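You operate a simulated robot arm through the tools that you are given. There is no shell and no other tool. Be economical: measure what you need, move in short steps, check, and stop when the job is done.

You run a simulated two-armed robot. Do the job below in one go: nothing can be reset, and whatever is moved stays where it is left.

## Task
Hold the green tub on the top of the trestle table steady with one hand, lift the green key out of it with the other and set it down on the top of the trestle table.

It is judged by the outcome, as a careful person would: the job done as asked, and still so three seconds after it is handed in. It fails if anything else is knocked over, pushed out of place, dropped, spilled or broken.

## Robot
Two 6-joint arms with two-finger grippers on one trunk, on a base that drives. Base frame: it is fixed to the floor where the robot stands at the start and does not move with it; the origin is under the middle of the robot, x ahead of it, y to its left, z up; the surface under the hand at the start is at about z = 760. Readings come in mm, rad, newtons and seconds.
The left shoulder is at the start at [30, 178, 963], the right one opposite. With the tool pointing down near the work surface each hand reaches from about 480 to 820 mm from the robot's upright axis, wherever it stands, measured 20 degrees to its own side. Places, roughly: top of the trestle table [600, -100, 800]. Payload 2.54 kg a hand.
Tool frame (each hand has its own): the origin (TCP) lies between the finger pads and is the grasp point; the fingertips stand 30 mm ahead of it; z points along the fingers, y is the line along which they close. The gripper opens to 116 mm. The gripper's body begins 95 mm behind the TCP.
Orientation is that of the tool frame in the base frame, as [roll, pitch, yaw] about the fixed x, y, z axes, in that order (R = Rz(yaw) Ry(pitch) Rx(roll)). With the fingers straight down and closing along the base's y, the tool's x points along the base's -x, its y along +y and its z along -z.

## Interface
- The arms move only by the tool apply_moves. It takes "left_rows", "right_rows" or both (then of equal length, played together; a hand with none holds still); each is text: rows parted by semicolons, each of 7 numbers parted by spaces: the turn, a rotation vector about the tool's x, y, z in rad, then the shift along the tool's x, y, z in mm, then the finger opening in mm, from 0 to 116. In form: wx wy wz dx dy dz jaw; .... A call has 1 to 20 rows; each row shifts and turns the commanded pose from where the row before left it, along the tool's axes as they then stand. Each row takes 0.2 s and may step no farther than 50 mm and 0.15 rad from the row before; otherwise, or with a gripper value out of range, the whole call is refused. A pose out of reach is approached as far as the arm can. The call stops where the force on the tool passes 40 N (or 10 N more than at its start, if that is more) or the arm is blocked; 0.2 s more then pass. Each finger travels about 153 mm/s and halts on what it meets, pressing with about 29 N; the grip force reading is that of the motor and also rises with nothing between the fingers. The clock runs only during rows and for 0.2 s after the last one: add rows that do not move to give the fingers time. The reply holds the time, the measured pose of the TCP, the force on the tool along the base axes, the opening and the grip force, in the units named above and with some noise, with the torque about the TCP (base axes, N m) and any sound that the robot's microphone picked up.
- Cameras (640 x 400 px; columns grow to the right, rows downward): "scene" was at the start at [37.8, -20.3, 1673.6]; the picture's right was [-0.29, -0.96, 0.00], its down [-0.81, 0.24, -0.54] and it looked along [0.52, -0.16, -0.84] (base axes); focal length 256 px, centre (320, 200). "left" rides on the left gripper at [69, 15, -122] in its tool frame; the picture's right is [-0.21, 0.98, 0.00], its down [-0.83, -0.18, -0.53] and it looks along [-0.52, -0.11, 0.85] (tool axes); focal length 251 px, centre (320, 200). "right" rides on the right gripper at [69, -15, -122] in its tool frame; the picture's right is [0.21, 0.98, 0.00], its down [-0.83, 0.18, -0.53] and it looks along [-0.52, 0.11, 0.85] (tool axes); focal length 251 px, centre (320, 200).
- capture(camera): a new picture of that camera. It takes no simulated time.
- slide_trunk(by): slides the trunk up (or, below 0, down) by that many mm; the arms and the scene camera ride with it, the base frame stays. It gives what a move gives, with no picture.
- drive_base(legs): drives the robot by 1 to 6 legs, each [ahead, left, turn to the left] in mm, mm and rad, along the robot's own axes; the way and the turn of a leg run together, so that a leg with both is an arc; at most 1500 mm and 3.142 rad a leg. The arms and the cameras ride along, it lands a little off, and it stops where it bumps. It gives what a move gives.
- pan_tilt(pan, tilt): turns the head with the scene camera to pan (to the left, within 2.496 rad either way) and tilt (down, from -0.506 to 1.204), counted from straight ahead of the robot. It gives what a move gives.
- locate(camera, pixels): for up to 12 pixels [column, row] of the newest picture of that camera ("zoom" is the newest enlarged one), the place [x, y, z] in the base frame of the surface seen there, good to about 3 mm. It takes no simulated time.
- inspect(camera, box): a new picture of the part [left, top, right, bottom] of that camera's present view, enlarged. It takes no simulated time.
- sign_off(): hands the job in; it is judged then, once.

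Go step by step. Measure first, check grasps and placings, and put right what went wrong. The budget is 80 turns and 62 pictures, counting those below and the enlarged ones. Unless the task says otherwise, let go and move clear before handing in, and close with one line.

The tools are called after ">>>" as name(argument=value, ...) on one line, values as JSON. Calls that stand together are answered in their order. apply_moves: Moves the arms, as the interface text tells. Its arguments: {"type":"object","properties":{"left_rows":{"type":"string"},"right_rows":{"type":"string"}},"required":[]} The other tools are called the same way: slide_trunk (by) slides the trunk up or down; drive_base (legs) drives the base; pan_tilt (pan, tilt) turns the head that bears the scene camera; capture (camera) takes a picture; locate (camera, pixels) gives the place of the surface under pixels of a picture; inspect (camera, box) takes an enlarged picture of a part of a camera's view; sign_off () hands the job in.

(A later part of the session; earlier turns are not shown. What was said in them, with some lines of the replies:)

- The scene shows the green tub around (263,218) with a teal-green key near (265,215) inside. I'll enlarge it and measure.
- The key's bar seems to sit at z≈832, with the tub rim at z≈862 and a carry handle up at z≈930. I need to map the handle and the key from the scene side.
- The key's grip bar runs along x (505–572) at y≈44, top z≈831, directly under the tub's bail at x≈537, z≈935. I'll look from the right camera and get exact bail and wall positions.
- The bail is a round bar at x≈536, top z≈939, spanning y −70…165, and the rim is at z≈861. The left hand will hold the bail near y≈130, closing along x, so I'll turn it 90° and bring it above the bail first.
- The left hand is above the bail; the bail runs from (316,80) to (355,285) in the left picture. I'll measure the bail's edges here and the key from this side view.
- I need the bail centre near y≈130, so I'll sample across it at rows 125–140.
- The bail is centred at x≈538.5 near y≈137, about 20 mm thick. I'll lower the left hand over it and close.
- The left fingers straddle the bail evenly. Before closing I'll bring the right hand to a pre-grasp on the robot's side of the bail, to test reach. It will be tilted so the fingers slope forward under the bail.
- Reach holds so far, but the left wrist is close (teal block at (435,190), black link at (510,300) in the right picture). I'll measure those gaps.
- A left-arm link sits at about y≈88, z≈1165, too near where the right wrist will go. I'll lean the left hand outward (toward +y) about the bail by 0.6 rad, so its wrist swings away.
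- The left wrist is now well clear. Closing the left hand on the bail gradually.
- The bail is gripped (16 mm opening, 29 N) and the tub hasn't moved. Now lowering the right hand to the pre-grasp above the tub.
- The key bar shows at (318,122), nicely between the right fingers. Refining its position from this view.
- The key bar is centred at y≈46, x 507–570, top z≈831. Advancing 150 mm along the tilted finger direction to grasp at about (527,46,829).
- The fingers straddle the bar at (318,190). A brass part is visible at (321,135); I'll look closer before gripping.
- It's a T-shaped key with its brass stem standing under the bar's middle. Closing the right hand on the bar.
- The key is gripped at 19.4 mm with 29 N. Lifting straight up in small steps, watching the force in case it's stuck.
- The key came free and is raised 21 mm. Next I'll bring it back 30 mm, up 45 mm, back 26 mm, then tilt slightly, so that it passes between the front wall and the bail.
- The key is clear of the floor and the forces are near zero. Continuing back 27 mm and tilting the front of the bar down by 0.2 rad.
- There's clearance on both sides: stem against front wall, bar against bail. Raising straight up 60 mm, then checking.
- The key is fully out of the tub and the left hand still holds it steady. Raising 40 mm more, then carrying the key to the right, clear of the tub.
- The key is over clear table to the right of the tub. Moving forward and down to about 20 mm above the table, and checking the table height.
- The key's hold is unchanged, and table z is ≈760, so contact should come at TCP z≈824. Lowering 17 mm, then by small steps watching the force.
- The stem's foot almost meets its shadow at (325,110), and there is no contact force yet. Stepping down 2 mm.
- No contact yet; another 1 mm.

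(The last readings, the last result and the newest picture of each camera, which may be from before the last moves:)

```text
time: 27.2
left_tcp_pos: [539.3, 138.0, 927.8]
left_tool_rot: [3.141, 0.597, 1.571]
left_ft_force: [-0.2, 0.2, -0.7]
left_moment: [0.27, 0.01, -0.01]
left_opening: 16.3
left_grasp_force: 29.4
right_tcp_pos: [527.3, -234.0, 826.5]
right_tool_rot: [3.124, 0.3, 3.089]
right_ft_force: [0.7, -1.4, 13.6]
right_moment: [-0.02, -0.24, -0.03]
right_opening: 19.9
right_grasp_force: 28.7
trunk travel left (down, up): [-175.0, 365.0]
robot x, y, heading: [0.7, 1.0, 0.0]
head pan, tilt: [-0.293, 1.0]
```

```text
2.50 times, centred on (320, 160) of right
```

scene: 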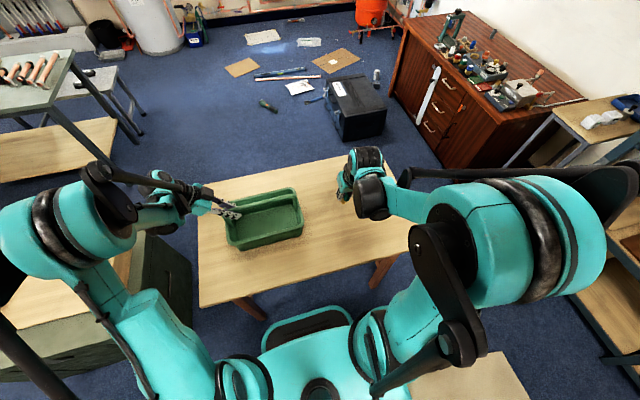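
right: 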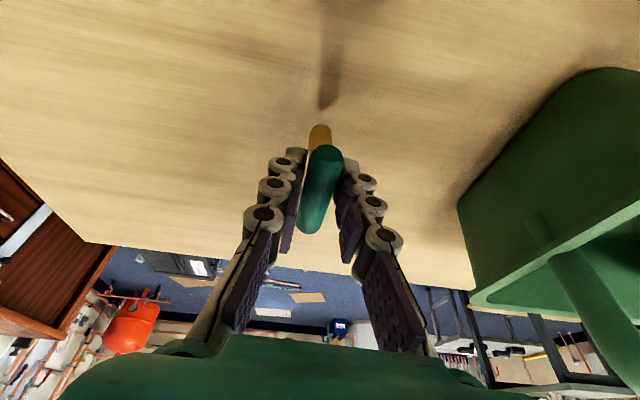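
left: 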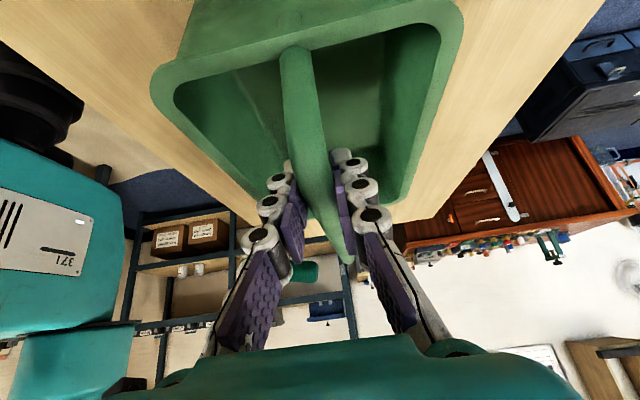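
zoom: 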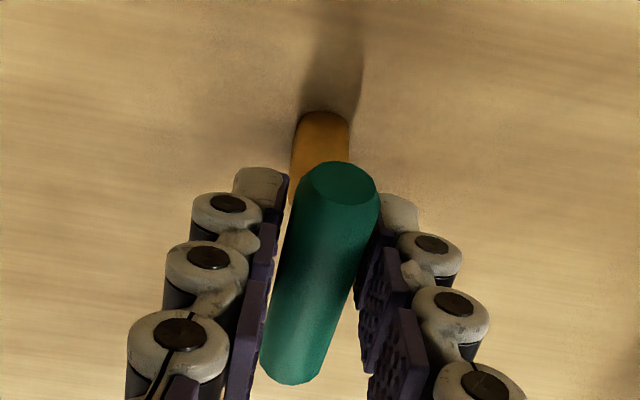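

The foot has touched down (13.6 N up). I'll ease off 0.6 mm and open the fingers gently.

>>> apply_moves(right_rows="0 0 0 -0.2 0 -0.6 6;0 0 0 0 0 0 6;0 0 0 0 0 0 18;0 0 0 0 0 0 22;0 0 0 0 0 0 26;0 0 0 0 0 0 34;0 0 0 0 0 0 46;0 0 0 0 0 0 56;0 0 0 0 0 0 56")

>>> inspect(camera="right", box=[220, 60, 420, 260])

```text
time: 29.2
left_tcp_pos: [538.8, 136.7, 926.5]
left_tool_rot: [-3.141, 0.601, 1.571]
left_ft_force: [-1.2, 0.9, -0.3]
left_moment: [-0.11, -0.02, 0.12]
left_opening: 16.5
left_grasp_force: 29.1
right_tcp_pos: [527.2, -234.0, 825.8]
right_tool_rot: [3.125, 0.3, 3.088]
right_ft_force: [-0.5, -0.5, -0.6]
right_moment: [-0.02, -0.01, -0.03]
right_opening: 56.0
right_grasp_force: 0.1
trunk travel left (down, up): [-175.0, 365.0]
robot x, y, heading: [1.2, 0.6, -0.001]
head pan, tilt: [-0.293, 1.0]
```

```text
2.00 times, centred on (320, 160) of right
```

zoom: 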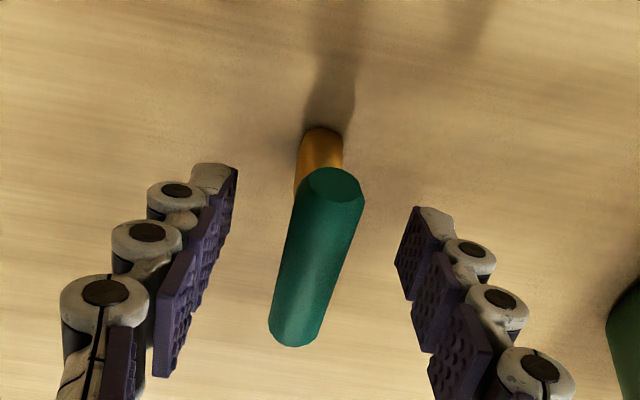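

The key stands on its own. Backing the right hand out along its finger direction, and releasing the left hand's grip on the bail.

>>> apply_moves(right_rows="0 0 0 0 0 -20 56;0 0 0 0 0 -30 56;0 0 0 0 0 -40 56;0 0 0 0 0 -40 56;0 0 0 0 0 -40 56;0 0 0 0 0 0 56;0 0 0 0 0 0 56;0 0 0 0 0 0 56;0 0 0 0 0 0 56", left_rows="0 0 0 0 0 0 18;0 0 0 0 0 0 24;0 0 0 0 0 0 40;0 0 0 0 0 0 60;0 0 0 0 0 0 85;0 0 0 0 0 0 100;0 0 0 0 0 -30 100;0 0 0 0 0 -40 100;0 0 0 0 0 -40 100")

>>> capture(camera="right")

>>> capture(camera="scene")

>>> capture(camera="left")

```text
time: 31.2
left_tcp_pos: [540.6, 201.0, 1018.0]
left_tool_rot: [3.139, 0.598, 1.569]
left_ft_force: [-0.6, 0.3, -0.1]
left_moment: [0.04, -0.04, 0.01]
left_opening: 100.0
left_grasp_force: 0.0
right_tcp_pos: [476.0, -233.3, 988.2]
right_tool_rot: [3.127, 0.3, 3.088]
right_ft_force: [-0.2, 0.3, -0.3]
right_moment: [0.0, 0.0, 0.0]
right_opening: 55.9
right_grasp_force: 0.1
trunk travel left (down, up): [-175.0, 365.0]
robot x, y, heading: [-1.7, 0.8, -0.004]
head pan, tilt: [-0.293, 1.0]
```

```text
23 pictures are left
```

right: 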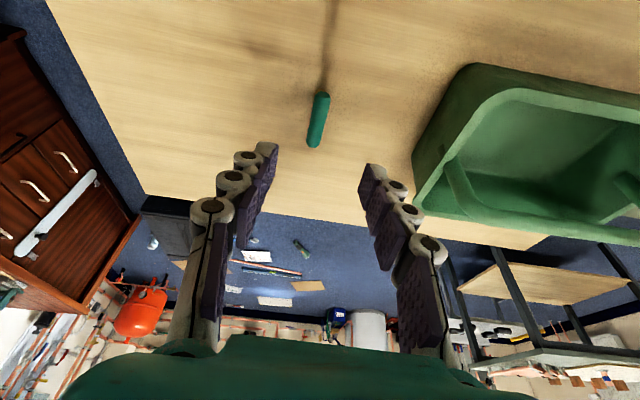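

```text
22 pictures are left
```

scene: 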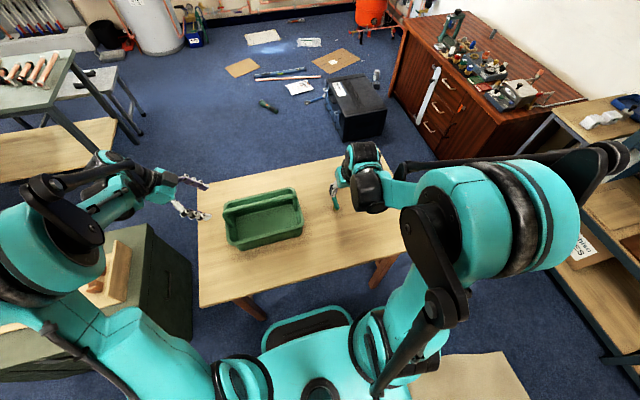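

```text
21 pictures are left
```

left: 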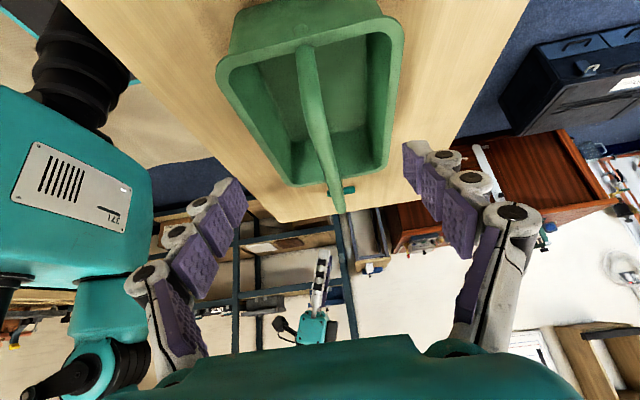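

The key stands at (318,120) in the right picture, with the tub in its place and both hands clear. I'll wait a moment and do a final position check.

>>> apply_moves(right_rows="0 0 0 0 0 -20 56;0 0 0 0 0 0 56;0 0 0 0 0 0 56;0 0 0 0 0 0 56;0 0 0 0 0 0 56;0 0 0 0 0 0 56;0 0 0 0 0 0 56;0 0 0 0 0 0 56")

>>> capture(camera="right")

>>> locate(camera="right", pixels=[[319, 97], [317, 110], [316, 120], [280, 100]])

>>> locate(camera="scene", pixels=[[287, 196], [312, 215], [250, 200], [280, 190]])

```text
time: 33.0
left_tcp_pos: [540.5, 199.3, 1016.2]
left_tool_rot: [3.141, 0.6, 1.571]
left_ft_force: [0.4, 0.2, -0.3]
left_moment: [-0.02, 0.04, 0.0]
left_opening: 100.0
left_grasp_force: 0.1
right_tcp_pos: [469.9, -232.6, 1006.4]
right_tool_rot: [3.126, 0.3, 3.089]
right_ft_force: [-0.5, 0.6, 0.0]
right_moment: [0.01, 0.02, 0.0]
right_opening: 56.0
right_grasp_force: 0.0
trunk travel left (down, up): [-175.0, 365.0]
robot x, y, heading: [-1.4, 0.5, -0.002]
head pan, tilt: [-0.293, 1.0]
```

```text
20 pictures are left
```

right: 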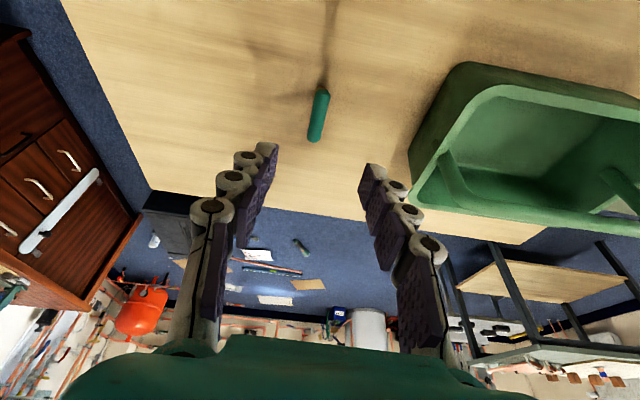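

```text
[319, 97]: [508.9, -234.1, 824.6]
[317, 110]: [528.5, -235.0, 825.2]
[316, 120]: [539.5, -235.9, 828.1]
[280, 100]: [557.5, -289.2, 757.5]
```

```text
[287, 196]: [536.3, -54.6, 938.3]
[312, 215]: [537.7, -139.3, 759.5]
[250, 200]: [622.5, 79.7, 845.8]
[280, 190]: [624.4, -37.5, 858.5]
```

The key is standing steady on the table with its top at z≈826, and the tub reads the same position as at the start. Handing in.

>>> sign_off()

```text
The job is handed in.
```

The green key is out of the tub and standing upright on the top of the trestle table; the left hand held the tub by its handle, the tub stayed where it was, and both hands are clear.
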